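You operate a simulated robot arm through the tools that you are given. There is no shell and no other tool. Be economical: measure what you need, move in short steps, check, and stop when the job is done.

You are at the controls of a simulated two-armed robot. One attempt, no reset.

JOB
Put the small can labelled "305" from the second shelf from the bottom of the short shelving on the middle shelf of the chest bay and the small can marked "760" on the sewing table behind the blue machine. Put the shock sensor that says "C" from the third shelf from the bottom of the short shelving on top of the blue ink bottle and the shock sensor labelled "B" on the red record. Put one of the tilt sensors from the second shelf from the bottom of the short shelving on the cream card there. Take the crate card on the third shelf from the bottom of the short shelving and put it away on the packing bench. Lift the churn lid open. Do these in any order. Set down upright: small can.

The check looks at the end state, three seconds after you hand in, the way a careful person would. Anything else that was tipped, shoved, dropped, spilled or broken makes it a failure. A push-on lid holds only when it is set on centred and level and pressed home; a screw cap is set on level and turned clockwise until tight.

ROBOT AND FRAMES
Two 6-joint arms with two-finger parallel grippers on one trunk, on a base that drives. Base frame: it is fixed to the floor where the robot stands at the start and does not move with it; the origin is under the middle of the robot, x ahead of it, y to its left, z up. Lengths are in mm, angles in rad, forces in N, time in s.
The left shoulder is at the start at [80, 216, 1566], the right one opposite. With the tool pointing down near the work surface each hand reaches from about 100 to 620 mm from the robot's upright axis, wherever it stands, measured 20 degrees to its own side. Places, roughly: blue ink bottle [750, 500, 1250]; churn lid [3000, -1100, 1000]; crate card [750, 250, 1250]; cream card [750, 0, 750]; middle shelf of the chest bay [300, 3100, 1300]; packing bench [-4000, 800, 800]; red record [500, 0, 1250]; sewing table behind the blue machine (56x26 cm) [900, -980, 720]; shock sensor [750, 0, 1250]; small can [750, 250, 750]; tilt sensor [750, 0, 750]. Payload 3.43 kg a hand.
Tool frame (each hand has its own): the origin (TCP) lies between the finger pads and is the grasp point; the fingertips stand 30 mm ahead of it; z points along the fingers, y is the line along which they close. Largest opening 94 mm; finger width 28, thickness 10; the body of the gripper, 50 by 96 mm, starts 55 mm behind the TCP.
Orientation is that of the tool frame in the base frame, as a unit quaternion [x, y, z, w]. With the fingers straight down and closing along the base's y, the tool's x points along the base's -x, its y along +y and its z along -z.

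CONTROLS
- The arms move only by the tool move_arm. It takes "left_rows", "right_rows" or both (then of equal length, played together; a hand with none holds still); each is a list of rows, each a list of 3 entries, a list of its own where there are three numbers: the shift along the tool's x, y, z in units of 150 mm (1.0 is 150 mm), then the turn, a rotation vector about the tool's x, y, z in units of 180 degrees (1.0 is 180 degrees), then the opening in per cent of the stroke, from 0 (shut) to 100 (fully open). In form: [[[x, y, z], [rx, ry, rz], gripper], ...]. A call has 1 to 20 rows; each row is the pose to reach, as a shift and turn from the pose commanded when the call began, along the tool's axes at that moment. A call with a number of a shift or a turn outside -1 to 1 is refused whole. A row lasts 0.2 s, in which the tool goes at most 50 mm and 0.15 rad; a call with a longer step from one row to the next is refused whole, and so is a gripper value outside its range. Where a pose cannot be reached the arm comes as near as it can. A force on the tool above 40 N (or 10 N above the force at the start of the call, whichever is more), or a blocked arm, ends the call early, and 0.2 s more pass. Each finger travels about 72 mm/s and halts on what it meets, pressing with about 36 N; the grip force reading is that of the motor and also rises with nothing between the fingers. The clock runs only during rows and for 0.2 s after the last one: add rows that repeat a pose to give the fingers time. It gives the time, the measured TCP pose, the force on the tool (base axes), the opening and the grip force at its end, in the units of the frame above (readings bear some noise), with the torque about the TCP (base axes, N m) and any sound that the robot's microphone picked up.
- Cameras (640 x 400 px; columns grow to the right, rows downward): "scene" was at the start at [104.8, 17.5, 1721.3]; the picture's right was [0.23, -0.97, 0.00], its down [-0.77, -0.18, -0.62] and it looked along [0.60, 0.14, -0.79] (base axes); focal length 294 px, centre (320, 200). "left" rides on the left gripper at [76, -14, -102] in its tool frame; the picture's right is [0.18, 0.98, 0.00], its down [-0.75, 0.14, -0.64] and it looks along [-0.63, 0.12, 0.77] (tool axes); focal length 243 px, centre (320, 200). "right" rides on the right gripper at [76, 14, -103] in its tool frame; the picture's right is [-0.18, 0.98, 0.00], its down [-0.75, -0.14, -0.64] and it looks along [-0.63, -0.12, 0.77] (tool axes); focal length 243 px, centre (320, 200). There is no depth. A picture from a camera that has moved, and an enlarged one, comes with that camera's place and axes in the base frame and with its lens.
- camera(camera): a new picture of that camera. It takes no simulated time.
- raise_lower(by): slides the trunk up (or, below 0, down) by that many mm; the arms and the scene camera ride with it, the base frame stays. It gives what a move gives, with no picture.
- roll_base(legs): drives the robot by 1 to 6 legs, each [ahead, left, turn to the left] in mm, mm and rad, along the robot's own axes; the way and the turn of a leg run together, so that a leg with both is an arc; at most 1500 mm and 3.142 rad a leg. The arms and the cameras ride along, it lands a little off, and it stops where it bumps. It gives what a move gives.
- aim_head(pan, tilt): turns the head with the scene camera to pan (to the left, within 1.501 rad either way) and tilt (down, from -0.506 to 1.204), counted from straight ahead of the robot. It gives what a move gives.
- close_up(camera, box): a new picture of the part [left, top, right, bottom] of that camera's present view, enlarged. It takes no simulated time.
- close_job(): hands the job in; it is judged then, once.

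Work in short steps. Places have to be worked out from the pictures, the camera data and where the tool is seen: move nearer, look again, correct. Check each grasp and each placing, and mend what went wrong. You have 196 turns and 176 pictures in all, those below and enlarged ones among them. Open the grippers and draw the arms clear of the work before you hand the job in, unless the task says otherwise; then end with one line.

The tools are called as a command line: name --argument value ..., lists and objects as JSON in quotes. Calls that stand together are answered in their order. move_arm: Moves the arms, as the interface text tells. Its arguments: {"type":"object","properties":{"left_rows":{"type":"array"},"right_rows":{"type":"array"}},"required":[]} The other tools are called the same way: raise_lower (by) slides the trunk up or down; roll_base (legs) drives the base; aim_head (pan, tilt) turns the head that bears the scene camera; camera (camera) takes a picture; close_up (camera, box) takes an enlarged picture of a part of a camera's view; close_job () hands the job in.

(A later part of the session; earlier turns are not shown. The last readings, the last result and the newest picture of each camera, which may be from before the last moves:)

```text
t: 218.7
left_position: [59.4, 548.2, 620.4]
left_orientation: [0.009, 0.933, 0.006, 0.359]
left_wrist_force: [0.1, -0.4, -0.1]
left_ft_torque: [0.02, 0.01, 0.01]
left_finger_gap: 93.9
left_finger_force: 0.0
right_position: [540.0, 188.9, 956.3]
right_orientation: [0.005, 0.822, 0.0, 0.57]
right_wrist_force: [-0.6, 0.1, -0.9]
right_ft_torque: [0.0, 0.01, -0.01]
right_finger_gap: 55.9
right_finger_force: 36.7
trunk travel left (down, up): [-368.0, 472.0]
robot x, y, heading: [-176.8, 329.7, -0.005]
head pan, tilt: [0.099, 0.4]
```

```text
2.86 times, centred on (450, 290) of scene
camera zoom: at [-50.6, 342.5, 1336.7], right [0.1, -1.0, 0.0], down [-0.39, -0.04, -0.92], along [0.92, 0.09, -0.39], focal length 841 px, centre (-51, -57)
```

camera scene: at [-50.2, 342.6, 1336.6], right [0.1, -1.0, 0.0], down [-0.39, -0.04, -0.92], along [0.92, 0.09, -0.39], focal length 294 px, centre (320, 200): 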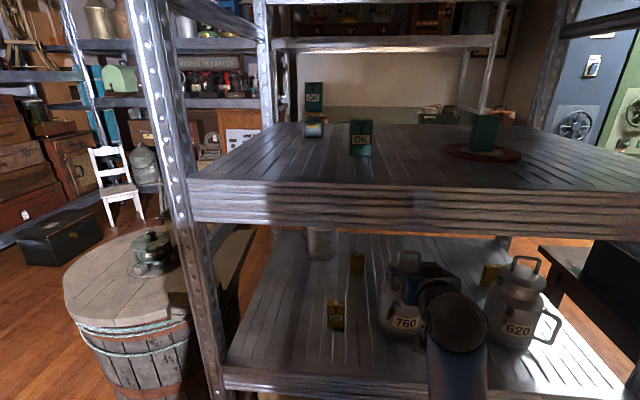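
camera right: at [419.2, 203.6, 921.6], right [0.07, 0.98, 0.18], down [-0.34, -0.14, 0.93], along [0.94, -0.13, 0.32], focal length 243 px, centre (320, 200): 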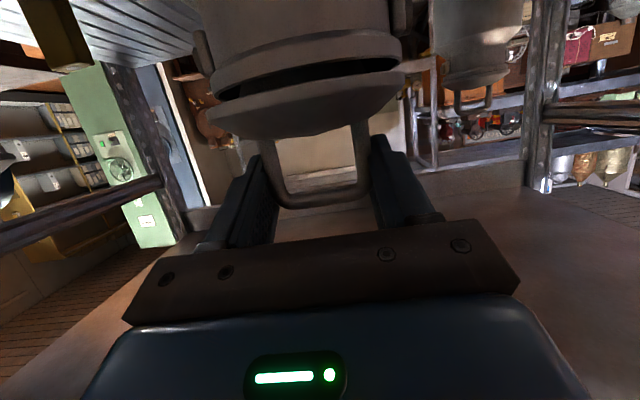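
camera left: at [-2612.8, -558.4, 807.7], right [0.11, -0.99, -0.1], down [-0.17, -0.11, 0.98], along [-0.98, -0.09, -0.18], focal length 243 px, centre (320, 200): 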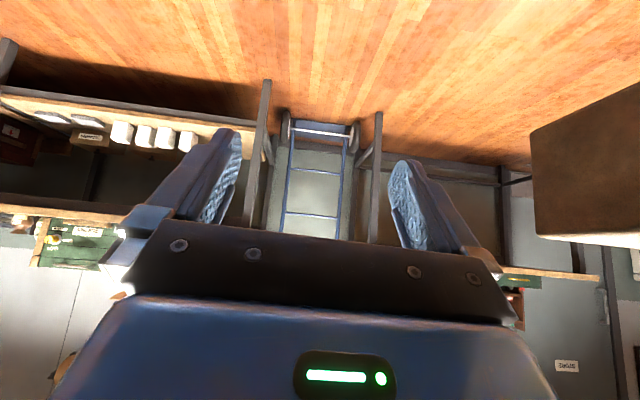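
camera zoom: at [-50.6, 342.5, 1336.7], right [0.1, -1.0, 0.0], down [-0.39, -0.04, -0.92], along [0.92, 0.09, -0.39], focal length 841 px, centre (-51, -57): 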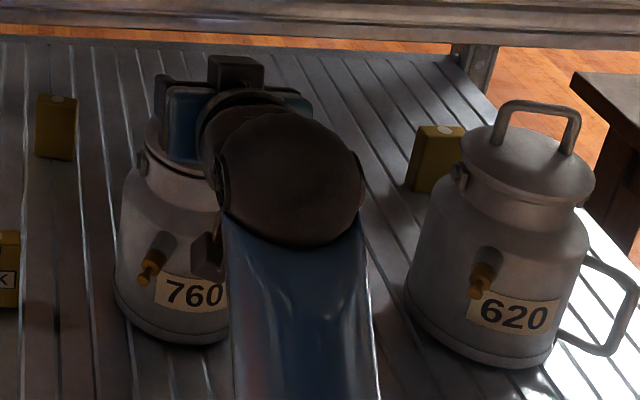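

It is the push-on lid that came off. I set it back level and press it home.

move_arm --right_rows '[[[0.012, 0, 0.005], [0, 0, 0], 0], [[0.025, 0, 0.009], [0, 0, 0], 0], [[0.038, 0, 0.014], [0, 0, 0], 0], [[0.05, 0, 0.019], [0, 0, 0], 0], [[0.062, 0, 0.023], [0, 0, 0], 0], [[0.075, 0, 0.028], [0, 0, 0], 0], [[0.088, 0, 0.033], [0, 0, 0], 0], [[0.1, 0, 0.037], [0, 0, 0], 0]]'

camera --camera "right"

```text
t: 220.5
left_position: [59.8, 548.6, 619.7]
left_orientation: [0.009, 0.932, 0.005, 0.361]
left_wrist_force: [0.6, -0.4, 0.2]
left_ft_torque: [-0.03, 0.0, -0.03]
left_finger_gap: 94.1
left_finger_force: 0.2
right_position: [540.8, 189.2, 952.1]
right_orientation: [0.005, 0.814, 0.002, 0.581]
right_wrist_force: [-3.0, 1.1, 13.7]
right_ft_torque: [0.02, 0.65, 0.0]
right_finger_gap: 55.8
right_finger_force: 35.5
trunk travel left (down, up): [-368.0, 472.0]
robot x, y, heading: [-177.1, 331.5, -0.004]
head pan, tilt: [0.099, 0.4]
stopped in row 8 (right hand): the force on the tool passed its limit at 41 N (the readings are from after the stop); the commanded pose is now the measured one
```

```text
67 pictures are left
camera right: at [419.8, 203.7, 913.7], right [0.07, 0.98, 0.18], down [-0.36, -0.15, 0.92], along [0.93, -0.13, 0.34], focal length 243 px, centre (320, 200)
```

right: 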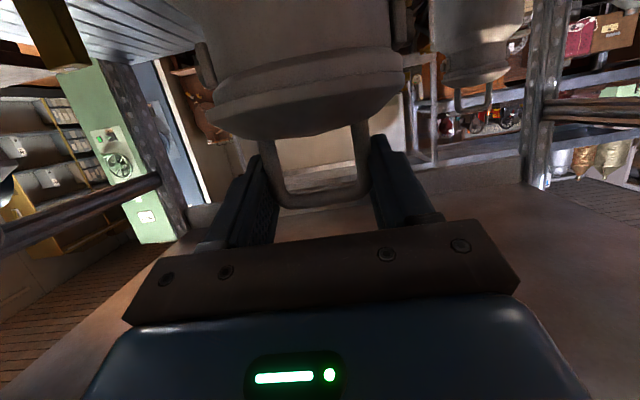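

Pressed to 41 N but a slight tilt crept in and no click was heard. I release, flatten the hand, and press centrally on top of the arch with closed fingers.

move_arm --right_rows '[[[0, 0, 0], [0, 0, 0], 50], [[0, 0, 0], [0, 0, 0], 75], [[0, 0, 0], [0, 0, 0], 100], [[0, 0, 0], [0, 0, 0], 100]]'

camera --camera "right"

```text
t: 221.5
left_position: [59.4, 548.1, 619.8]
left_orientation: [0.009, 0.933, 0.005, 0.36]
left_wrist_force: [-0.8, -0.2, 0.0]
left_ft_torque: [0.01, -0.01, -0.01]
left_finger_gap: 94.0
left_finger_force: 0.0
right_position: [541.0, 188.1, 948.1]
right_orientation: [0.006, 0.817, 0.0, 0.576]
right_wrist_force: [-0.9, 0.0, -0.6]
right_ft_torque: [0.0, -0.02, 0.01]
right_finger_gap: 94.2
right_finger_force: 0.0
trunk travel left (down, up): [-368.0, 472.0]
robot x, y, heading: [-171.7, 329.8, -0.003]
head pan, tilt: [0.099, 0.4]
heard: snap
```

```text
66 pictures are left
camera right: at [420.3, 203.2, 910.9], right [0.07, 0.98, 0.18], down [-0.35, -0.15, 0.92], along [0.93, -0.13, 0.34], focal length 243 px, centre (320, 200)
```

right: 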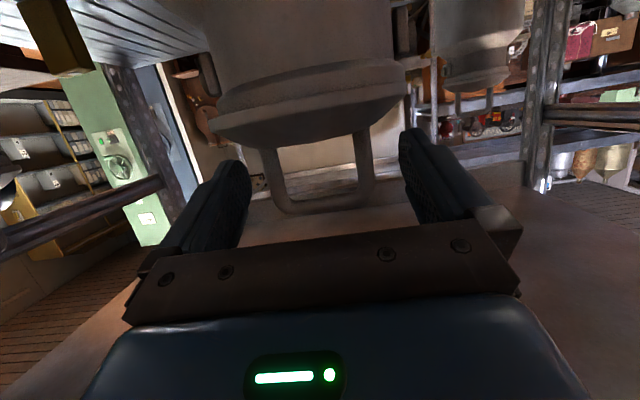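

A snap on release: the lid clicked back home. So I must lift by the side handle instead (vertical bar ≈(504,118), z≈778–846, facing front-right). Withdraw, then re-pose the hand: 30° down, yawed -27°.

move_arm --right_rows '[[[0.06, 0, -0.17], [0, 0, 0], 100], [[0.12, 0, -0.34], [0, 0, 0], 100], [[0.18, 0, -0.5], [0, 0, 0], 100], [[0.24, 0, -0.66], [0, 0, 0], 100], [[0.29, 0, -0.816], [0, 0, 0], 100], [[0.29, 0, -0.816], [0, 0.03, 0], 100], [[0.29, 0, -0.816], [0, 0.058, 0], 100]]'

move_arm --right_rows '[[[0.14, 0, 0.08], [0.03, 0, 0.018], 20], [[0.28, 0, 0.16], [0.065, 0, 0.037], 20], [[0.42, 0, 0.24], [0.1, 0, 0.056], 20], [[0.566, 0, 0.327], [0.13, 0, 0.075], 20], [[0.566, 0, 0.327], [0.13, 0, 0.075], 20]]'

camera --camera "right"

```text
t: 223.1
left_position: [60.0, 548.0, 619.9]
left_orientation: [0.009, 0.933, 0.005, 0.36]
left_wrist_force: [-0.5, -0.6, 0.0]
left_ft_torque: [-0.01, 0.04, -0.02]
left_finger_gap: 94.1
left_finger_force: 0.1
right_position: [411.0, 189.8, 947.7]
right_orientation: [0.006, 0.867, 0.001, 0.499]
right_wrist_force: [-0.6, -0.2, -1.0]
right_ft_torque: [-0.01, 0.02, 0.01]
right_finger_gap: 94.0
right_finger_force: 0.0
trunk travel left (down, up): [-368.0, 472.0]
robot x, y, heading: [-172.2, 333.3, -0.008]
head pan, tilt: [0.099, 0.4]
```

```text
t: 224.3
left_position: [59.0, 547.2, 619.7]
left_orientation: [0.01, 0.933, 0.005, 0.36]
left_wrist_force: [-0.2, -0.1, -0.6]
left_ft_torque: [0.03, 0.02, 0.01]
left_finger_gap: 94.0
left_finger_force: 0.0
right_position: [411.9, 189.7, 850.4]
right_orientation: [0.208, 0.842, -0.116, 0.484]
right_wrist_force: [-0.5, 0.3, 0.5]
right_ft_torque: [0.02, -0.02, 0.01]
right_finger_gap: 18.8
right_finger_force: 0.1
trunk travel left (down, up): [-368.0, 472.0]
robot x, y, heading: [-173.8, 333.7, -0.005]
head pan, tilt: [0.099, 0.4]
```

```text
65 pictures are left
camera right: at [308.1, 260.7, 836.7], right [0.54, 0.83, 0.17], down [-0.22, -0.05, 0.97], along [0.81, -0.56, 0.16], focal length 243 px, centre (320, 200)
```

right: 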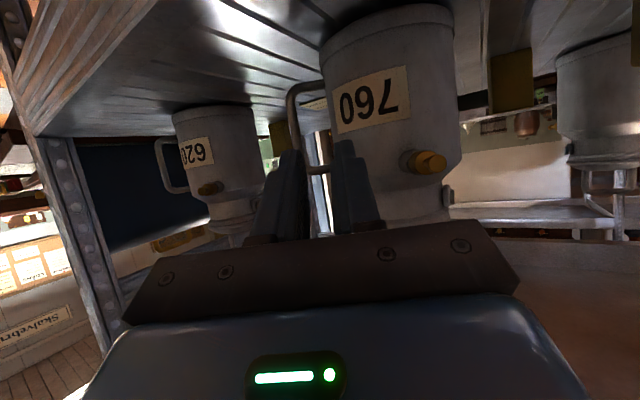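

Great view of the handle. Combining three views: bar ≈(488,118), z 777–839, can centre ≈(540,191); loop gap ≈30 mm. Adjust yaw to -36° and line up the approach with 40 mm opening.

move_arm --right_rows '[[[0.09, -0.05, 0.07], [0.02, 0, 0.012], 43], [[0.18, -0.104, 0.141], [0.041, 0, 0.0236], 43], [[0.18, -0.104, 0.141], [0.041, 0, 0.0236], 43]]'

camera --camera "right"

```text
t: 225.1
left_position: [60.6, 548.3, 619.1]
left_orientation: [0.01, 0.933, 0.005, 0.36]
left_wrist_force: [0.0, 0.1, -1.0]
left_ft_torque: [0.03, 0.01, 0.03]
left_finger_gap: 94.2
left_finger_force: 0.0
right_position: [409.9, 173.9, 816.4]
right_orientation: [0.27, 0.824, -0.153, 0.475]
right_wrist_force: [-0.1, 0.2, 0.5]
right_ft_torque: [-0.01, 0.01, -0.04]
right_finger_gap: 40.4
right_finger_force: 0.1
trunk travel left (down, up): [-368.0, 472.0]
robot x, y, heading: [-173.1, 333.2, -0.002]
head pan, tilt: [0.099, 0.4]
```

```text
64 pictures are left
camera right: at [317.0, 259.9, 803.2], right [0.65, 0.74, 0.16], down [-0.23, -0.02, 0.97], along [0.72, -0.67, 0.16], focal length 243 px, centre (320, 200)
```

right: 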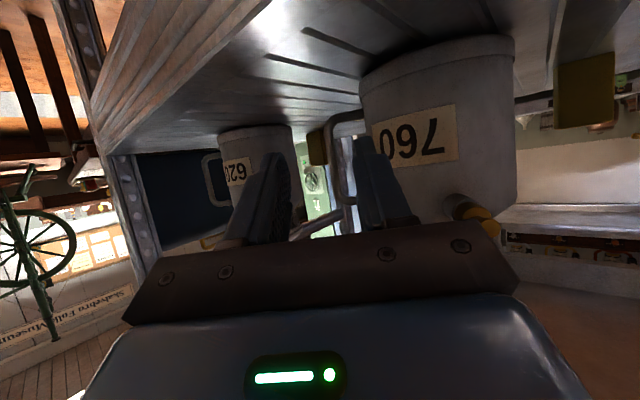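

Bar sits between the fingers' lines (≈(492,119)). Advance 92 mm along the tool heading with +3 mm lateral.

move_arm --right_rows '[[[-0.06, 0.01, 0.1], [0, 0, 0], 43], [[-0.12, 0.02, 0.21], [0, 0, 0], 43], [[-0.18, 0.02, 0.32], [0, 0, 0], 43], [[-0.25, 0.02, 0.43], [0, 0, 0], 43], [[-0.307, 0.02, 0.531], [0, 0, 0], 43], [[-0.307, 0.02, 0.531], [0, 0, 0], 43]]'

camera --camera "right"

```text
t: 226.5
left_position: [59.2, 548.5, 619.4]
left_orientation: [0.01, 0.933, 0.005, 0.36]
left_wrist_force: [0.2, -0.5, 0.6]
left_ft_torque: [0.0, 0.01, 0.0]
left_finger_gap: 94.1
left_finger_force: 0.0
right_position: [484.2, 121.9, 814.9]
right_orientation: [0.269, 0.824, -0.152, 0.475]
right_wrist_force: [0.2, -0.3, -0.1]
right_ft_torque: [0.02, 0.01, -0.02]
right_finger_gap: 40.2
right_finger_force: 0.0
trunk travel left (down, up): [-368.0, 472.0]
robot x, y, heading: [-173.4, 332.7, -0.003]
head pan, tilt: [0.099, 0.4]
```

```text
63 pictures are left
camera right: at [392.0, 207.3, 802.2], right [0.65, 0.74, 0.16], down [-0.23, -0.02, 0.97], along [0.72, -0.67, 0.16], focal length 243 px, centre (320, 200)
```

right: 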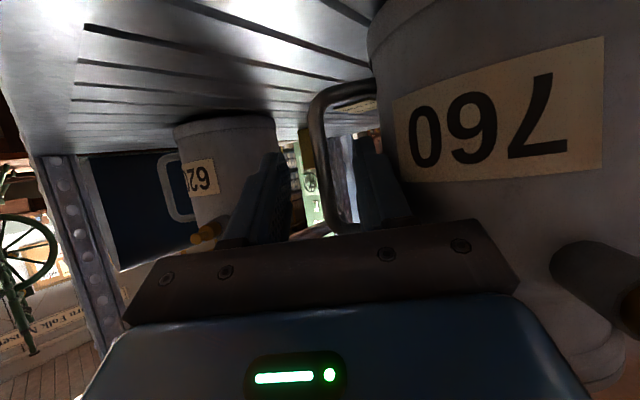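

Bar lies between the fingers, one inside the loop. Close firmly, then lift a few mm.

move_arm --right_rows '[[[0, 0, 0], [0, 0, 0], 36], [[0, 0, 0], [0, 0, 0], 28], [[0, 0, 0], [0, 0, 0], 20], [[0, 0, 0], [0, 0, 0], 12], [[0, 0, 0], [0, 0, 0], 4], [[0, 0, 0], [0, 0, 0], 0], [[0, 0, 0], [0, 0, 0], 0]]'

move_arm --right_rows '[[[-0.015, 0, -0.009], [0, 0, 0], 0], [[-0.03, 0, -0.018], [0, 0, 0], 0], [[-0.05, 0, -0.029], [0, 0, 0], 0], [[-0.07, 0, -0.04], [0, 0, 0], 0], [[-0.07, 0, -0.04], [0, 0, 0], 0]]'

camera --camera "right"

close_up --camera "scene" --box '[340, 220, 560, 360]'

```text
t: 228.1
left_position: [59.4, 548.7, 619.7]
left_orientation: [0.009, 0.933, 0.007, 0.36]
left_wrist_force: [0.5, -0.4, -0.4]
left_ft_torque: [-0.02, 0.01, -0.01]
left_finger_gap: 94.0
left_finger_force: 0.2
right_position: [483.8, 120.2, 813.7]
right_orientation: [0.269, 0.824, -0.152, 0.474]
right_wrist_force: [-0.5, -0.4, 0.6]
right_ft_torque: [-0.36, 0.27, 0.02]
right_finger_gap: 8.6
right_finger_force: 36.0
trunk travel left (down, up): [-368.0, 472.0]
robot x, y, heading: [-171.6, 331.3, -0.002]
head pan, tilt: [0.099, 0.4]
```

```text
t: 229.3
left_position: [59.8, 547.7, 619.3]
left_orientation: [0.01, 0.933, 0.006, 0.359]
left_wrist_force: [-0.4, 0.1, -0.6]
left_ft_torque: [0.0, -0.04, -0.01]
left_finger_gap: 93.9
left_finger_force: 0.0
right_position: [485.6, 121.9, 828.1]
right_orientation: [0.269, 0.825, -0.151, 0.474]
right_wrist_force: [0.2, 0.2, -5.8]
right_ft_torque: [-0.4, 0.33, -0.01]
right_finger_gap: 8.3
right_finger_force: 36.3
trunk travel left (down, up): [-368.0, 472.0]
robot x, y, heading: [-177.6, 329.6, -0.001]
head pan, tilt: [0.099, 0.4]
```

```text
62 pictures are left
camera right: at [392.3, 207.7, 813.9], right [0.65, 0.74, 0.16], down [-0.23, -0.02, 0.97], along [0.72, -0.67, 0.16], focal length 243 px, centre (320, 200)
```

right: 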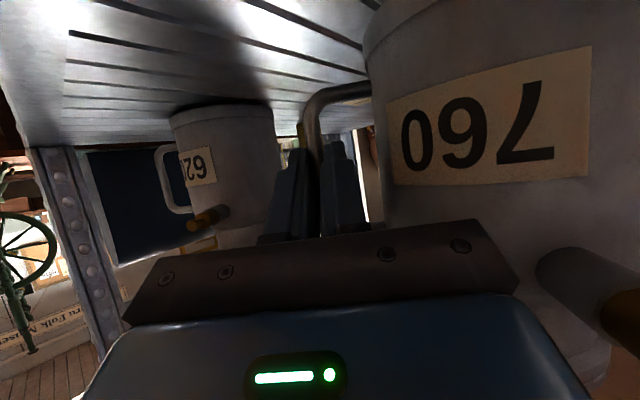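

```text
2.86 times, centred on (450, 290) of scene
camera zoom: at [-49.5, 342.3, 1336.6], right [0.1, -1.0, 0.0], down [-0.39, -0.04, -0.92], along [0.92, 0.09, -0.39], focal length 841 px, centre (-51, -57)
```

zoom: 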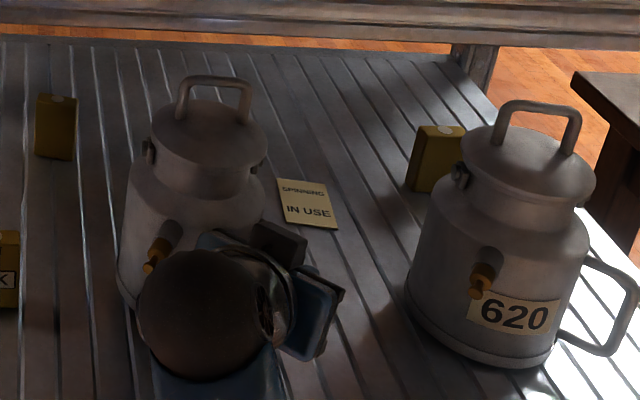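

Can 760 hangs upright (≈6 N). Raise 25 mm more, back out, and head toward the sewing table.

move_arm --right_rows '[[[-0.05, 0, -0.029], [0, 0, 0], 0], [[-0.1, 0, -0.058], [0, 0, 0], 0], [[-0.144, 0, -0.083], [0, 0, 0], 0]]'

roll_base --legs '[[-430, 0, 0], [0, -1000, 0]]'

aim_head --pan -0.2 --tilt 0.4

camera --camera "scene"

```text
t: 230.1
left_position: [60.3, 548.1, 620.3]
left_orientation: [0.009, 0.933, 0.005, 0.361]
left_wrist_force: [-0.7, 0.4, -0.4]
left_ft_torque: [0.0, 0.01, 0.01]
left_finger_gap: 94.3
left_finger_force: 0.0
right_position: [484.4, 120.8, 851.5]
right_orientation: [0.269, 0.824, -0.151, 0.474]
right_wrist_force: [-0.7, 0.5, -5.8]
right_ft_torque: [-0.38, 0.33, 0.0]
right_finger_gap: 8.5
right_finger_force: 36.3
trunk travel left (down, up): [-368.0, 472.0]
robot x, y, heading: [-172.2, 330.7, -0.008]
head pan, tilt: [0.099, 0.4]
```

```text
t: 237.5
left_position: [-386.1, -454.0, 620.0]
left_orientation: [0.013, 0.933, 0.005, 0.36]
left_wrist_force: [-0.5, 0.0, -1.0]
left_ft_torque: [-0.04, 0.02, -0.01]
left_finger_gap: 93.8
left_finger_force: 0.0
right_position: [34.8, -885.1, 851.4]
right_orientation: [0.272, 0.824, -0.153, 0.473]
right_wrist_force: [0.2, 0.0, -5.8]
right_ft_torque: [-0.38, 0.33, 0.01]
right_finger_gap: 8.7
right_finger_force: 35.5
trunk travel left (down, up): [-368.0, 472.0]
robot x, y, heading: [-622.1, -669.8, -0.01]
head pan, tilt: [0.099, 0.4]
```

```text
t: 238.3
left_position: [-386.5, -455.2, 619.4]
left_orientation: [0.013, 0.933, 0.004, 0.36]
left_wrist_force: [0.2, -1.1, 1.2]
left_ft_torque: [-0.03, 0.03, 0.0]
left_finger_gap: 94.0
left_finger_force: 0.0
right_position: [35.1, -885.1, 851.6]
right_orientation: [0.272, 0.824, -0.154, 0.473]
right_wrist_force: [0.4, 0.7, -6.0]
right_ft_torque: [-0.38, 0.31, -0.02]
right_finger_gap: 8.3
right_finger_force: 35.8
trunk travel left (down, up): [-368.0, 472.0]
robot x, y, heading: [-623.7, -666.5, -0.011]
head pan, tilt: [-0.201, 0.4]
```

```text
60 pictures are left
camera scene: at [-498.3, -687.8, 1336.6], right [-0.21, -0.98, 0.0], down [-0.38, 0.08, -0.92], along [0.9, -0.19, -0.39], focal length 294 px, centre (320, 200)
```

scene: 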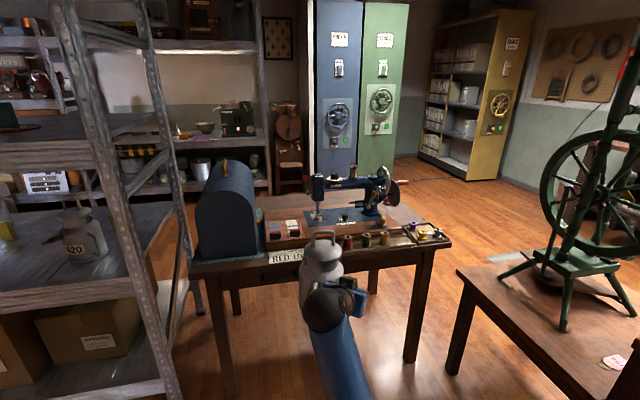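

Can hangs upright. Behind-machine area is x≈770–1000; I'll use the lane between the navy cover (y≥-670) and the machine head (y≤-886). Raise 60, align, and drive in part way.

raise_lower --by 60

roll_base --legs '[[0, 21, 0.011], [430, 0, 0]]'

aim_head --pan -0.2 --tilt 0.5

camera --camera "scene"

camera --camera "right"

```text
t: 239.3
left_position: [-385.4, -455.6, 680.1]
left_orientation: [0.012, 0.933, 0.005, 0.36]
left_wrist_force: [-0.4, -0.1, -0.1]
left_ft_torque: [0.0, -0.02, 0.01]
left_finger_gap: 94.0
left_finger_force: 0.1
right_position: [34.5, -886.6, 911.0]
right_orientation: [0.272, 0.824, -0.153, 0.473]
right_wrist_force: [-0.4, 0.1, -5.9]
right_ft_torque: [-0.44, 0.33, -0.03]
right_finger_gap: 8.5
right_finger_force: 35.4
trunk travel left (down, up): [-428.0, 412.0]
robot x, y, heading: [-623.6, -668.6, -0.007]
head pan, tilt: [-0.201, 0.4]
```

```text
t: 242.3
left_position: [36.2, -432.7, 680.1]
left_orientation: [0.009, 0.933, 0.006, 0.359]
left_wrist_force: [0.2, -0.2, 0.3]
left_ft_torque: [-0.02, -0.02, 0.02]
left_finger_gap: 94.0
left_finger_force: 0.2
right_position: [461.1, -859.3, 911.5]
right_orientation: [0.269, 0.825, -0.152, 0.474]
right_wrist_force: [1.5, 0.7, -6.2]
right_ft_torque: [-0.39, 0.31, 0.01]
right_finger_gap: 8.7
right_finger_force: 36.5
trunk travel left (down, up): [-428.0, 412.0]
robot x, y, heading: [-199.8, -652.5, 0.001]
head pan, tilt: [-0.201, 0.4]
```

```text
t: 243.0
left_position: [35.6, -432.5, 679.6]
left_orientation: [0.009, 0.933, 0.006, 0.36]
left_wrist_force: [0.8, 0.4, 0.2]
left_ft_torque: [0.03, 0.02, -0.01]
left_finger_gap: 94.2
left_finger_force: 0.2
right_position: [460.3, -859.3, 910.5]
right_orientation: [0.268, 0.825, -0.151, 0.473]
right_wrist_force: [-0.4, 0.2, -6.0]
right_ft_torque: [-0.42, 0.33, -0.01]
right_finger_gap: 8.5
right_finger_force: 35.9
trunk travel left (down, up): [-428.0, 412.0]
robot x, y, heading: [-201.5, -648.7, -0.002]
head pan, tilt: [-0.201, 0.499]
```

```text
59 pictures are left
camera scene: at [-76.1, -666.3, 1387.4], right [-0.2, -0.98, 0.0], down [-0.47, 0.1, -0.88], along [0.86, -0.18, -0.48], focal length 294 px, centre (320, 200)
```

scene: 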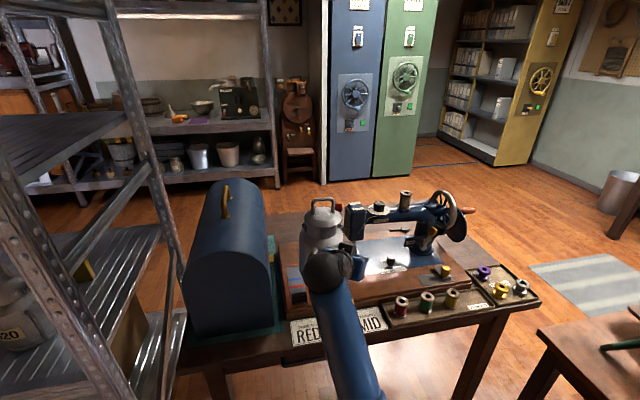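

```text
58 pictures are left
camera right: at [367.9, -773.8, 897.8], right [0.65, 0.74, 0.16], down [-0.22, -0.02, 0.97], along [0.72, -0.67, 0.16], focal length 243 px, centre (320, 200)
```

right: 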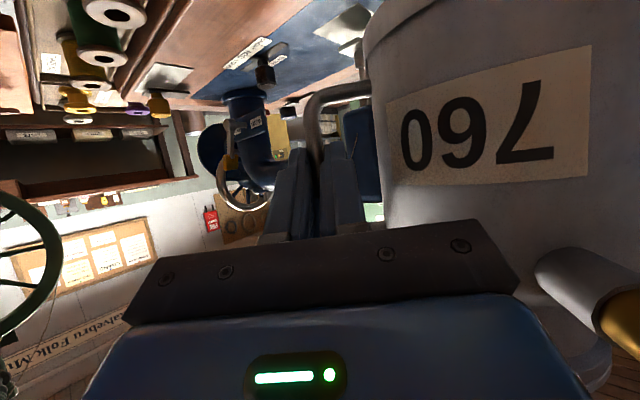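

Lane is clear on both sides (can y -850…-730). Drive ahead 265, then check.

roll_base --legs '[[265, 0, 0]]'

camera --camera "scene"

```text
t: 244.4
left_position: [200.5, -433.1, 678.7]
left_orientation: [0.01, 0.932, 0.004, 0.361]
left_wrist_force: [0.2, 0.4, 0.2]
left_ft_torque: [-0.03, 0.02, 0.01]
left_finger_gap: 93.9
left_finger_force: 0.0
right_position: [619.7, -855.9, 910.3]
right_orientation: [0.271, 0.827, -0.154, 0.468]
right_wrist_force: [0.0, 0.6, -7.3]
right_ft_torque: [-0.42, 0.33, 0.0]
right_finger_gap: 8.3
right_finger_force: 35.8
trunk travel left (down, up): [-428.0, 412.0]
robot x, y, heading: [-31.2, -649.1, -0.004]
head pan, tilt: [-0.201, 0.499]
stopped in leg 1: the force on the tool passed its limit at 184 N (the readings are from after the stop); the commanded pose is now the measured one
```

```text
57 pictures are left
camera scene: at [87.6, -665.2, 1387.5], right [-0.2, -0.98, 0.0], down [-0.47, 0.1, -0.88], along [0.86, -0.18, -0.48], focal length 294 px, centre (320, 200)
```

scene: 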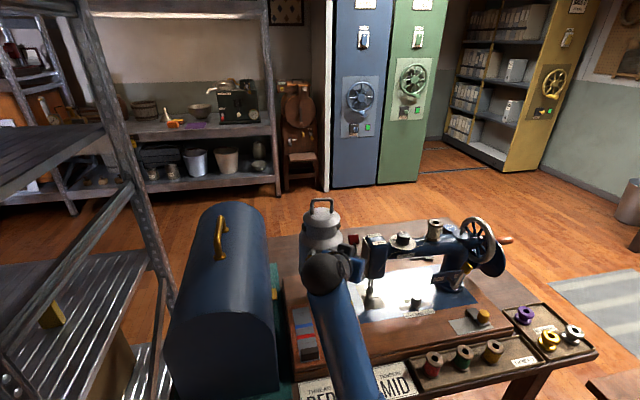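

A hard contact stopped the drive. Look with the wrist camera and an enlarged head view before moving.

camera --camera "right"

close_up --camera "scene" --box '[250, 180, 530, 355]'

```text
56 pictures are left
camera right: at [526.8, -769.8, 898.7], right [0.66, 0.74, 0.16], down [-0.21, -0.02, 0.98], along [0.72, -0.68, 0.15], focal length 243 px, centre (320, 200)
```

right: 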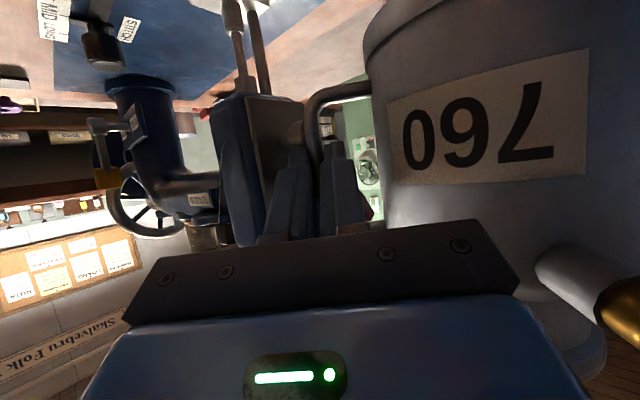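

```text
2.29 times, centred on (390, 268) of scene
camera zoom: at [87.6, -665.2, 1387.5], right [-0.2, -0.98, 0.0], down [-0.47, 0.1, -0.88], along [0.86, -0.18, -0.48], focal length 673 px, centre (160, 46)
```

zoom: 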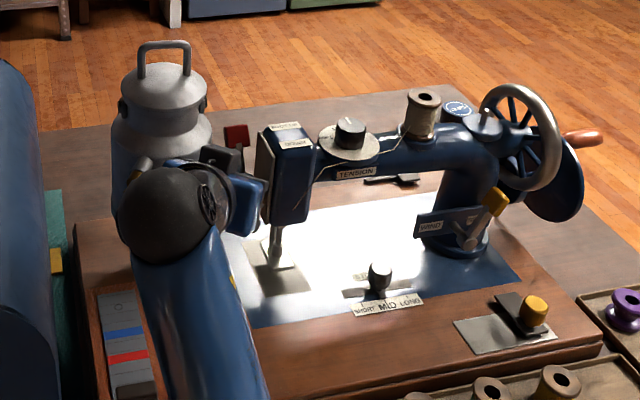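

The gripper's outer side touched the machine head; the machine looks unmoved. Back 50, shift left 35, and look again.

roll_base --legs '[[-50, 0, 0], [0, 35, 0.003]]'

camera --camera "scene"

```text
t: 245.8
left_position: [151.5, -401.4, 679.8]
left_orientation: [0.009, 0.933, 0.007, 0.36]
left_wrist_force: [-0.9, 0.2, 0.4]
left_ft_torque: [0.01, 0.07, 0.01]
left_finger_gap: 94.1
left_finger_force: 0.0
right_position: [573.5, -824.2, 909.4]
right_orientation: [0.271, 0.827, -0.151, 0.468]
right_wrist_force: [0.6, 0.0, -6.1]
right_ft_torque: [-0.37, 0.37, 0.0]
right_finger_gap: 8.6
right_finger_force: 35.7
trunk travel left (down, up): [-428.0, 412.0]
robot x, y, heading: [-86.5, -619.0, -0.003]
head pan, tilt: [-0.201, 0.499]
```

```text
54 pictures are left
camera scene: at [40.9, -636.3, 1387.1], right [-0.2, -0.98, 0.0], down [-0.47, 0.1, -0.88], along [0.86, -0.17, -0.48], focal length 294 px, centre (320, 200)
```

scene: 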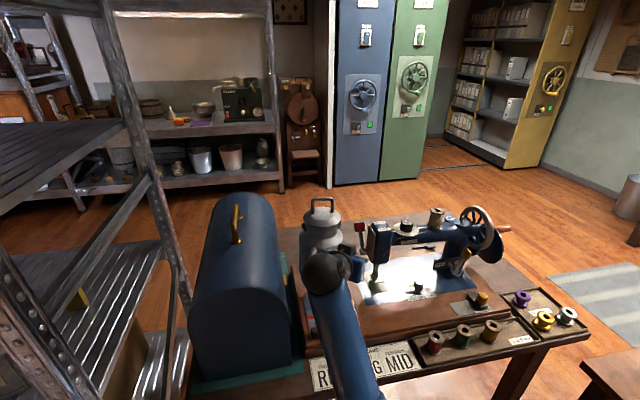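

Gap to the machine head is now ≈30 mm and the cover side is clear. Drive ahead 155.

roll_base --legs '[[80, 0, 0], [75, 0, 0]]'

camera --camera "scene"

```text
t: 247.5
left_position: [304.2, -399.7, 678.6]
left_orientation: [0.008, 0.933, 0.006, 0.359]
left_wrist_force: [-0.3, 0.1, 0.1]
left_ft_torque: [0.02, -0.02, -0.02]
left_finger_gap: 94.0
left_finger_force: 0.0
right_position: [724.4, -821.7, 910.9]
right_orientation: [0.27, 0.827, -0.152, 0.468]
right_wrist_force: [-0.5, -0.1, -6.1]
right_ft_torque: [-0.41, 0.39, -0.02]
right_finger_gap: 8.4
right_finger_force: 36.6
trunk travel left (down, up): [-428.0, 412.0]
robot x, y, heading: [70.0, -615.8, -0.0]
head pan, tilt: [-0.201, 0.499]
```

```text
53 pictures are left
camera scene: at [192.2, -633.4, 1387.4], right [-0.2, -0.98, 0.0], down [-0.47, 0.1, -0.88], along [0.86, -0.18, -0.48], focal length 294 px, centre (320, 200)
```

scene: 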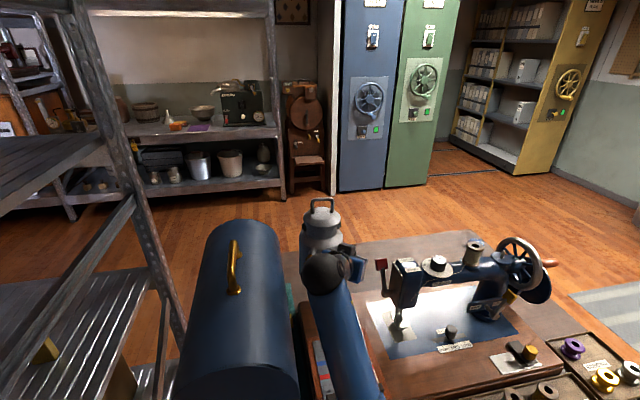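

Past the head. Extend 118 mm forward, then 77 mm to the right, to bring the can to ≈(900,-830) behind the machine.

move_arm --right_rows '[[[-0.06, 0.09, 0.11], [0, 0, 0], 0], [[-0.13, 0.18, 0.22], [0, 0, 0], 0], [[-0.19, 0.28, 0.33], [0, 0, 0], 0], [[-0.26, 0.37, 0.44], [0, 0, 0], 0], [[-0.318, 0.463, 0.551], [0, 0, 0], 0], [[-0.36, 0.35, 0.62], [0, 0, 0], 0], [[-0.4, 0.24, 0.69], [0, 0, 0], 0], [[-0.44, 0.14, 0.75], [0, 0, 0], 0], [[-0.469, 0.047, 0.812], [0, 0, 0], 0], [[-0.469, 0.047, 0.812], [0, 0, 0], 0]]'

camera --camera "scene"

camera --camera "right"

```text
t: 249.7
left_position: [303.4, -401.0, 679.4]
left_orientation: [0.009, 0.933, 0.005, 0.36]
left_wrist_force: [0.9, -0.5, 0.0]
left_ft_torque: [0.0, -0.03, -0.02]
left_finger_gap: 94.2
left_finger_force: 0.1
right_position: [841.9, -899.7, 906.9]
right_orientation: [0.27, 0.828, -0.152, 0.468]
right_wrist_force: [-0.6, -1.4, -6.3]
right_ft_torque: [-0.38, 0.37, -0.01]
right_finger_gap: 8.4
right_finger_force: 36.2
trunk travel left (down, up): [-428.0, 412.0]
robot x, y, heading: [68.2, -615.6, 0.006]
head pan, tilt: [-0.201, 0.499]
```

```text
52 pictures are left
camera scene: at [191.7, -633.2, 1387.4], right [-0.2, -0.98, 0.0], down [-0.47, 0.1, -0.88], along [0.86, -0.18, -0.48], focal length 294 px, centre (320, 200)
```

scene: 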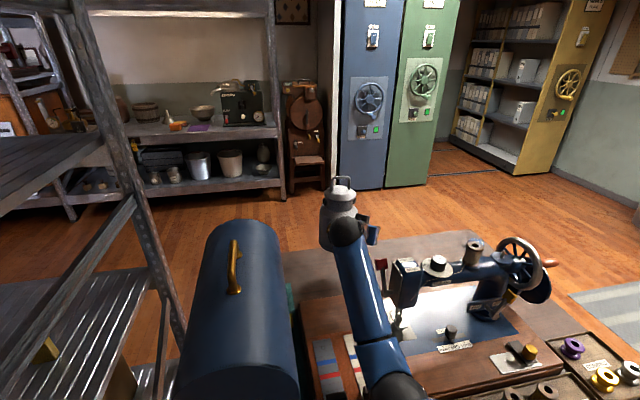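

```text
51 pictures are left
camera right: at [748.6, -813.3, 895.6], right [0.66, 0.74, 0.16], down [-0.21, -0.02, 0.98], along [0.72, -0.67, 0.15], focal length 243 px, centre (320, 200)
```

right: 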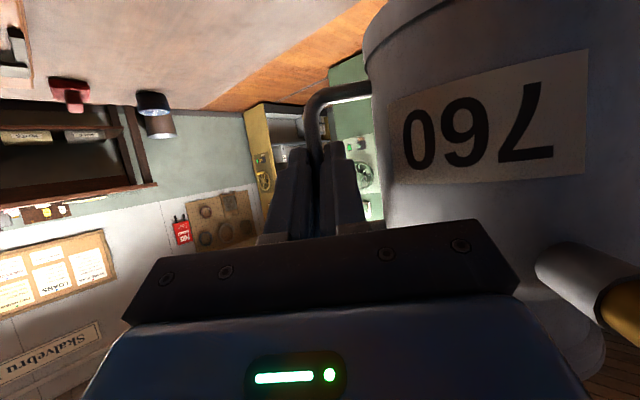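

Over the table behind the machine (far edge ≈1070). Lower with the arm 110 mm, then creep to contact.

move_arm --right_rows '[[[0.1, 0, 0.058], [0, 0, 0], 0], [[0.2, 0, 0.116], [0, 0, 0], 0], [[0.32, 0, 0.185], [0, 0, 0], 0], [[0.44, 0, 0.254], [0, 0, 0], 0], [[0.54, 0, 0.312], [0, 0, 0], 0], [[0.63, 0, 0.364], [0, 0, 0], 0], [[0.63, 0, 0.364], [0, 0, 0], 0]]'

camera --camera "scene"

```text
t: 251.3
left_position: [302.9, -399.6, 680.1]
left_orientation: [0.008, 0.932, 0.006, 0.361]
left_wrist_force: [-0.4, 0.4, -0.2]
left_ft_torque: [-0.02, 0.04, -0.03]
left_finger_gap: 94.0
left_finger_force: 0.0
right_position: [839.8, -896.7, 802.1]
right_orientation: [0.27, 0.826, -0.151, 0.471]
right_wrist_force: [0.0, -0.4, -6.1]
right_ft_torque: [-0.41, 0.35, 0.03]
right_finger_gap: 8.5
right_finger_force: 36.4
trunk travel left (down, up): [-428.0, 412.0]
robot x, y, heading: [73.3, -616.6, 0.002]
head pan, tilt: [-0.201, 0.499]
```

```text
50 pictures are left
camera scene: at [190.0, -632.7, 1388.1], right [-0.2, -0.98, 0.0], down [-0.47, 0.1, -0.88], along [0.86, -0.18, -0.48], focal length 294 px, centre (320, 200)
```

scene: 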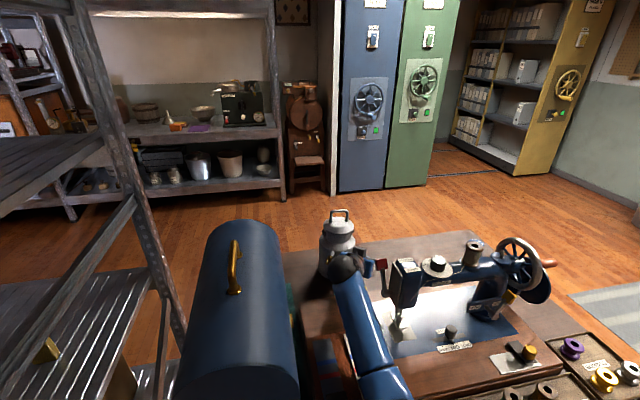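

Bottom ≈20 mm above the table. Creep down.

move_arm --right_rows '[[[0.03, 0, 0.017], [0, 0, 0], 0], [[0.058, 0, 0.033], [0, 0, 0], 0], [[0.087, 0, 0.05], [0, 0, 0], 0], [[0.087, 0, 0.05], [0, 0, 0], 0]]'

move_arm --right_rows '[[[0.012, 0, 0.007], [0, 0, 0], 0], [[0.023, 0, 0.013], [0, 0, 0], 0], [[0.035, 0, 0.02], [0, 0, 0], 0]]'

```text
t: 252.3
left_position: [300.1, -399.0, 680.4]
left_orientation: [0.008, 0.932, 0.005, 0.362]
left_wrist_force: [0.0, -0.1, -0.1]
left_ft_torque: [-0.01, 0.0, 0.01]
left_finger_gap: 93.8
left_finger_force: 0.1
right_position: [838.6, -896.1, 795.2]
right_orientation: [0.27, 0.823, -0.15, 0.476]
right_wrist_force: [3.8, -1.5, 4.5]
right_ft_torque: [-0.23, -0.37, -0.18]
right_finger_gap: 8.4
right_finger_force: 35.6
trunk travel left (down, up): [-428.0, 412.0]
robot x, y, heading: [69.5, -617.9, 0.001]
head pan, tilt: [-0.201, 0.499]
```

```text
t: 253.1
left_position: [298.3, -398.3, 681.1]
left_orientation: [0.007, 0.932, 0.004, 0.363]
left_wrist_force: [-0.3, 0.0, 0.6]
left_ft_torque: [0.0, 0.0, 0.02]
left_finger_gap: 93.9
left_finger_force: 0.1
right_position: [837.7, -895.9, 793.9]
right_orientation: [0.271, 0.822, -0.148, 0.479]
right_wrist_force: [8.8, -2.5, 23.1]
right_ft_torque: [1.8, 2.17, -0.26]
right_finger_gap: 8.4
right_finger_force: 35.8
trunk travel left (down, up): [-428.0, 412.0]
robot x, y, heading: [73.4, -616.8, 0.005]
head pan, tilt: [-0.201, 0.499]
```

Contact. Relax the push and check that the can stands flat on the table top.

move_arm --right_rows '[[[-0.03, 0, -0.017], [0, 0, 0], 0], [[-0.05, 0, -0.029], [0, 0, 0], 0], [[-0.05, 0, -0.029], [0, 0, 0], 0]]'

close_up --camera "scene" --box '[270, 190, 430, 290]'

camera --camera "right"

```text
t: 253.9
left_position: [299.1, -398.6, 681.0]
left_orientation: [0.006, 0.932, 0.006, 0.364]
left_wrist_force: [-1.2, 0.0, 1.1]
left_ft_torque: [-0.01, 0.04, -0.08]
left_finger_gap: 94.0
left_finger_force: 0.0
right_position: [835.7, -895.7, 793.4]
right_orientation: [0.27, 0.825, -0.151, 0.473]
right_wrist_force: [-1.5, 3.2, 4.6]
right_ft_torque: [0.14, 0.08, 0.18]
right_finger_gap: 8.6
right_finger_force: 36.2
trunk travel left (down, up): [-428.0, 412.0]
robot x, y, heading: [68.5, -615.9, 0.002]
head pan, tilt: [-0.201, 0.499]
```

```text
4.00 times, centred on (350, 240) of scene
camera zoom: at [182.7, -629.7, 1388.3], right [-0.2, -0.98, 0.0], down [-0.46, 0.09, -0.88], along [0.86, -0.18, -0.47], focal length 1178 px, centre (200, 40)
```

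zoom: 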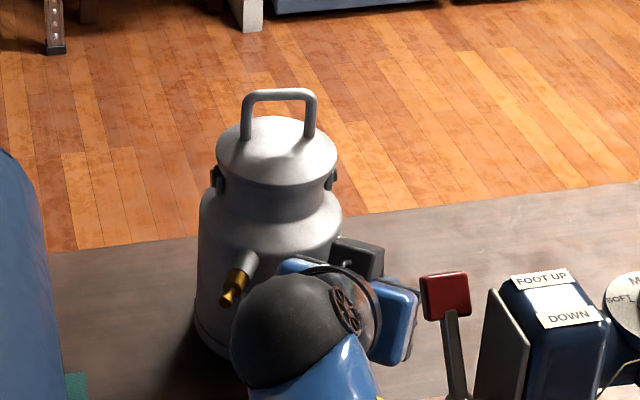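

```text
48 pictures are left
camera right: at [743.8, -810.2, 781.9], right [0.65, 0.74, 0.16], down [-0.22, -0.02, 0.97], along [0.72, -0.67, 0.15], focal length 243 px, centre (320, 200)
```

right: 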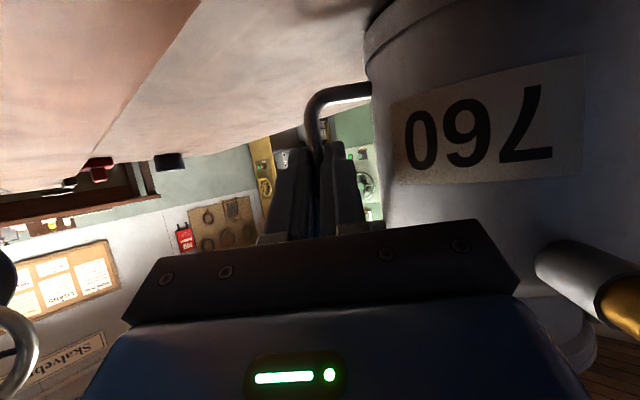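

The robot's frame leans back slightly, perhaps the forearm rests on the table front. Check the elbow area.

aim_head --pan -0.35 --tilt 0.95

camera --camera "scene"

```text
t: 254.8
left_position: [300.5, -397.8, 680.9]
left_orientation: [0.007, 0.932, 0.005, 0.362]
left_wrist_force: [0.4, -0.3, 0.2]
left_ft_torque: [0.01, -0.01, 0.04]
left_finger_gap: 94.1
left_finger_force: 0.0
right_position: [836.8, -897.7, 794.3]
right_orientation: [0.27, 0.825, -0.151, 0.473]
right_wrist_force: [-0.9, 2.0, 3.1]
right_ft_torque: [0.02, 0.04, 0.08]
right_finger_gap: 8.4
right_finger_force: 36.1
trunk travel left (down, up): [-428.0, 412.0]
robot x, y, heading: [70.3, -613.3, -0.002]
head pan, tilt: [-0.351, 0.949]
```

```text
47 pictures are left
camera scene: at [162.8, -636.7, 1350.8], right [-0.34, -0.94, 0.0], down [-0.76, 0.28, -0.59], along [0.55, -0.2, -0.81], focal length 294 px, centre (320, 200)
```

scene: 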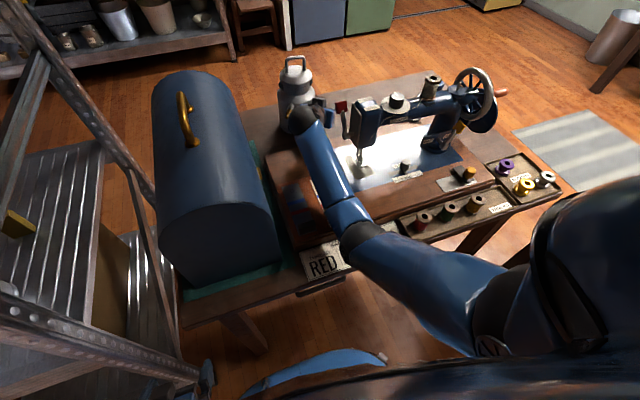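

Elbow sits right at the table's front edge, so ease off: open the gripper to 40 mm and retreat along the approach line, rising slightly.

move_arm --right_rows '[[[0, 0, 0], [0, 0, 0], 20], [[0, 0, 0], [0, 0, 0], 43], [[0, 0, 0], [0, 0, 0], 43]]'

camera --camera "right"

```text
t: 255.6
left_position: [301.2, -398.2, 681.0]
left_orientation: [0.008, 0.932, 0.005, 0.364]
left_wrist_force: [-0.8, -0.1, 0.5]
left_ft_torque: [0.03, 0.01, 0.0]
left_finger_gap: 93.9
left_finger_force: 0.0
right_position: [837.2, -897.3, 793.8]
right_orientation: [0.27, 0.825, -0.151, 0.472]
right_wrist_force: [0.2, 0.1, 0.8]
right_ft_torque: [-0.03, -0.03, 0.0]
right_finger_gap: 40.5
right_finger_force: 0.3
trunk travel left (down, up): [-428.0, 412.0]
robot x, y, heading: [72.2, -614.1, -0.001]
head pan, tilt: [-0.351, 0.949]
```

```text
46 pictures are left
camera right: at [744.4, -811.4, 781.5], right [0.65, 0.74, 0.16], down [-0.23, -0.02, 0.97], along [0.72, -0.67, 0.15], focal length 243 px, centre (320, 200)
```

right: 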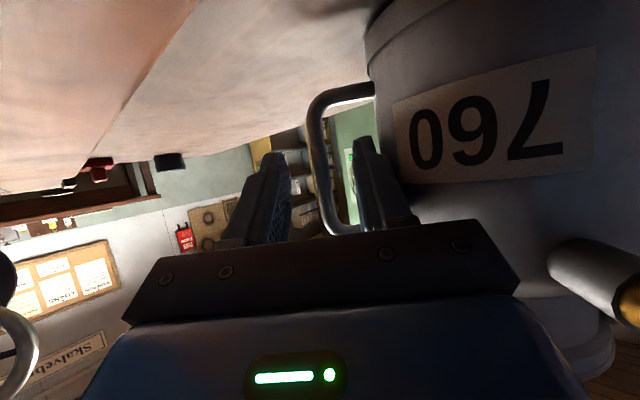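

Can 760 stands free. Retreat 95 mm along the approach line, then raise and back out.

move_arm --right_rows '[[[0.05, -0.003, -0.09], [0, 0, 0], 43], [[0.12, -0.01, -0.2], [0, 0, 0], 43], [[0.18, -0.015, -0.31], [0, 0, 0], 43], [[0.25, -0.02, -0.42], [0, 0, 0], 43], [[0.307, -0.02, -0.531], [0, 0, 0], 43], [[0.1, -0.02, -0.65], [0, 0, 0], 43], [[-0.1, -0.02, -0.76], [0, 0, 0], 43], [[-0.3, -0.02, -0.88], [0, 0, 0], 43]]'

aim_head --pan -0.25 --tilt 0.6

camera --camera "scene"

```text
t: 257.4
left_position: [302.6, -399.4, 680.5]
left_orientation: [0.007, 0.932, 0.006, 0.362]
left_wrist_force: [0.2, 0.6, 1.1]
left_ft_torque: [-0.04, -0.03, 0.0]
left_finger_gap: 93.9
left_finger_force: 0.1
right_position: [761.8, -849.1, 896.0]
right_orientation: [0.269, 0.827, -0.152, 0.47]
right_wrist_force: [0.2, -0.3, 0.4]
right_ft_torque: [0.03, 0.01, 0.02]
right_finger_gap: 40.5
right_finger_force: 0.1
trunk travel left (down, up): [-428.0, 412.0]
robot x, y, heading: [73.1, -612.6, -0.002]
head pan, tilt: [-0.351, 0.949]
```

```text
t: 258.2
left_position: [303.5, -399.5, 679.9]
left_orientation: [0.008, 0.933, 0.005, 0.36]
left_wrist_force: [-0.5, -0.9, -0.1]
left_ft_torque: [0.01, 0.0, -0.02]
left_finger_gap: 94.1
left_finger_force: 0.1
right_position: [763.6, -849.5, 894.0]
right_orientation: [0.271, 0.827, -0.152, 0.468]
right_wrist_force: [0.0, 0.7, 0.7]
right_ft_torque: [0.0, 0.01, -0.01]
right_finger_gap: 40.4
right_finger_force: 0.2
trunk travel left (down, up): [-428.0, 412.0]
robot x, y, heading: [66.9, -611.9, 0.002]
head pan, tilt: [-0.25, 0.6]
```

```text
45 pictures are left
camera scene: at [187.1, -637.1, 1378.3], right [-0.25, -0.97, 0.0], down [-0.55, 0.14, -0.82], along [0.8, -0.2, -0.57], focal length 294 px, centre (320, 200)
```

scene: 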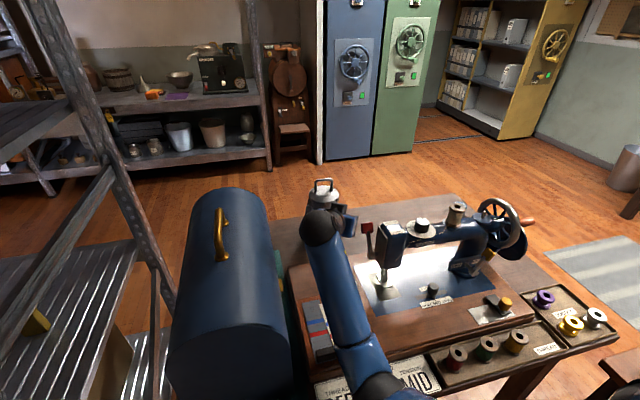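

Can 760 done. Shift the hand left 30 mm, back out 500, go over toward can 305, lower the trunk and straighten the hand.

move_arm --right_rows '[[[0.03, 0.08, -0.05], [0, 0, 0], 43], [[0.059, 0.162, -0.102], [0, 0, 0], 43]]'

roll_base --legs '[[-500, 0, 0], [0, 1080, 0]]'

raise_lower --by -60

move_arm --right_rows '[[[0, 0, 0], [-0.035, 0, -0.02], 43], [[0, 0, 0], [-0.07, 0, -0.04], 43], [[0, 0, 0], [-0.105, 0, -0.06], 43], [[0, 0, 0], [-0.14, 0, -0.08], 43], [[0, 0, 0], [-0.173, 0, -0.1], 43], [[0, 0, 0], [-0.173, 0, -0.1], 43]]'

camera --camera "right"

```text
t: 258.8
left_position: [303.1, -398.7, 679.7]
left_orientation: [0.008, 0.933, 0.006, 0.36]
left_wrist_force: [-0.2, -0.3, 0.4]
left_ft_torque: [-0.01, -0.01, 0.0]
left_finger_gap: 94.0
left_finger_force: 0.2
right_position: [765.8, -818.9, 894.1]
right_orientation: [0.271, 0.828, -0.152, 0.468]
right_wrist_force: [-0.8, -0.3, 0.7]
right_ft_torque: [0.01, -0.02, 0.01]
right_finger_gap: 40.4
right_finger_force: 0.1
trunk travel left (down, up): [-428.0, 412.0]
robot x, y, heading: [70.2, -613.2, 0.001]
head pan, tilt: [-0.25, 0.6]
```

```text
t: 266.9
left_position: [-189.0, 676.5, 680.5]
left_orientation: [0.012, 0.933, 0.004, 0.36]
left_wrist_force: [0.7, 0.0, -0.2]
left_ft_torque: [0.03, 0.02, 0.0]
left_finger_gap: 94.0
left_finger_force: 0.2
right_position: [267.8, 253.5, 894.8]
right_orientation: [0.274, 0.826, -0.154, 0.468]
right_wrist_force: [-0.1, -0.6, -0.2]
right_ft_torque: [-0.05, 0.01, 0.0]
right_finger_gap: 40.2
right_finger_force: 0.1
trunk travel left (down, up): [-428.0, 412.0]
robot x, y, heading: [-424.5, 467.5, -0.017]
head pan, tilt: [-0.25, 0.6]
```

```text
t: 267.9
left_position: [-189.9, 675.8, 619.3]
left_orientation: [0.012, 0.933, 0.004, 0.36]
left_wrist_force: [0.0, 0.0, 0.3]
left_ft_torque: [0.01, 0.0, 0.0]
left_finger_gap: 93.8
left_finger_force: 0.0
right_position: [269.3, 253.6, 834.6]
right_orientation: [0.274, 0.826, -0.154, 0.468]
right_wrist_force: [-0.1, 0.1, 0.5]
right_ft_torque: [0.0, 0.01, -0.03]
right_finger_gap: 40.5
right_finger_force: 0.1
trunk travel left (down, up): [-368.0, 472.0]
robot x, y, heading: [-422.6, 464.3, -0.012]
head pan, tilt: [-0.25, 0.6]
```

```text
t: 269.3
left_position: [-189.1, 676.4, 619.7]
left_orientation: [0.012, 0.933, 0.004, 0.36]
left_wrist_force: [0.5, 0.1, 0.5]
left_ft_torque: [-0.02, 0.0, 0.02]
left_finger_gap: 93.9
left_finger_force: 0.1
right_position: [267.1, 252.3, 834.8]
right_orientation: [0.007, 0.869, 0.003, 0.495]
right_wrist_force: [-0.8, 0.2, -0.4]
right_ft_torque: [0.01, -0.02, -0.01]
right_finger_gap: 40.4
right_finger_force: 0.1
trunk travel left (down, up): [-368.0, 472.0]
robot x, y, heading: [-425.9, 466.3, -0.011]
head pan, tilt: [-0.25, 0.6]
```

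```text
44 pictures are left
camera right: at [142.5, 267.9, 822.7], right [0.1, 0.98, 0.17], down [-0.17, -0.15, 0.97], along [0.98, -0.13, 0.15], focal length 243 px, centre (320, 200)
```

right: 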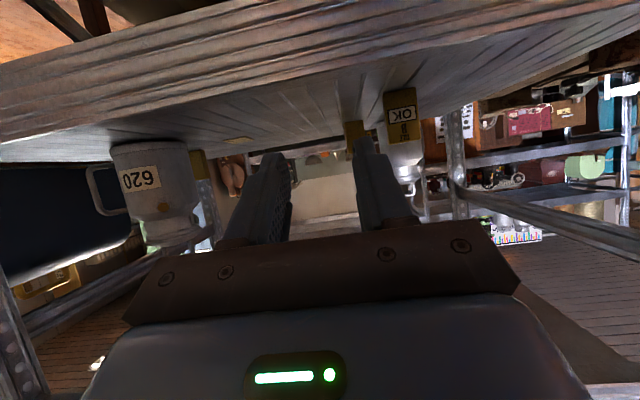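

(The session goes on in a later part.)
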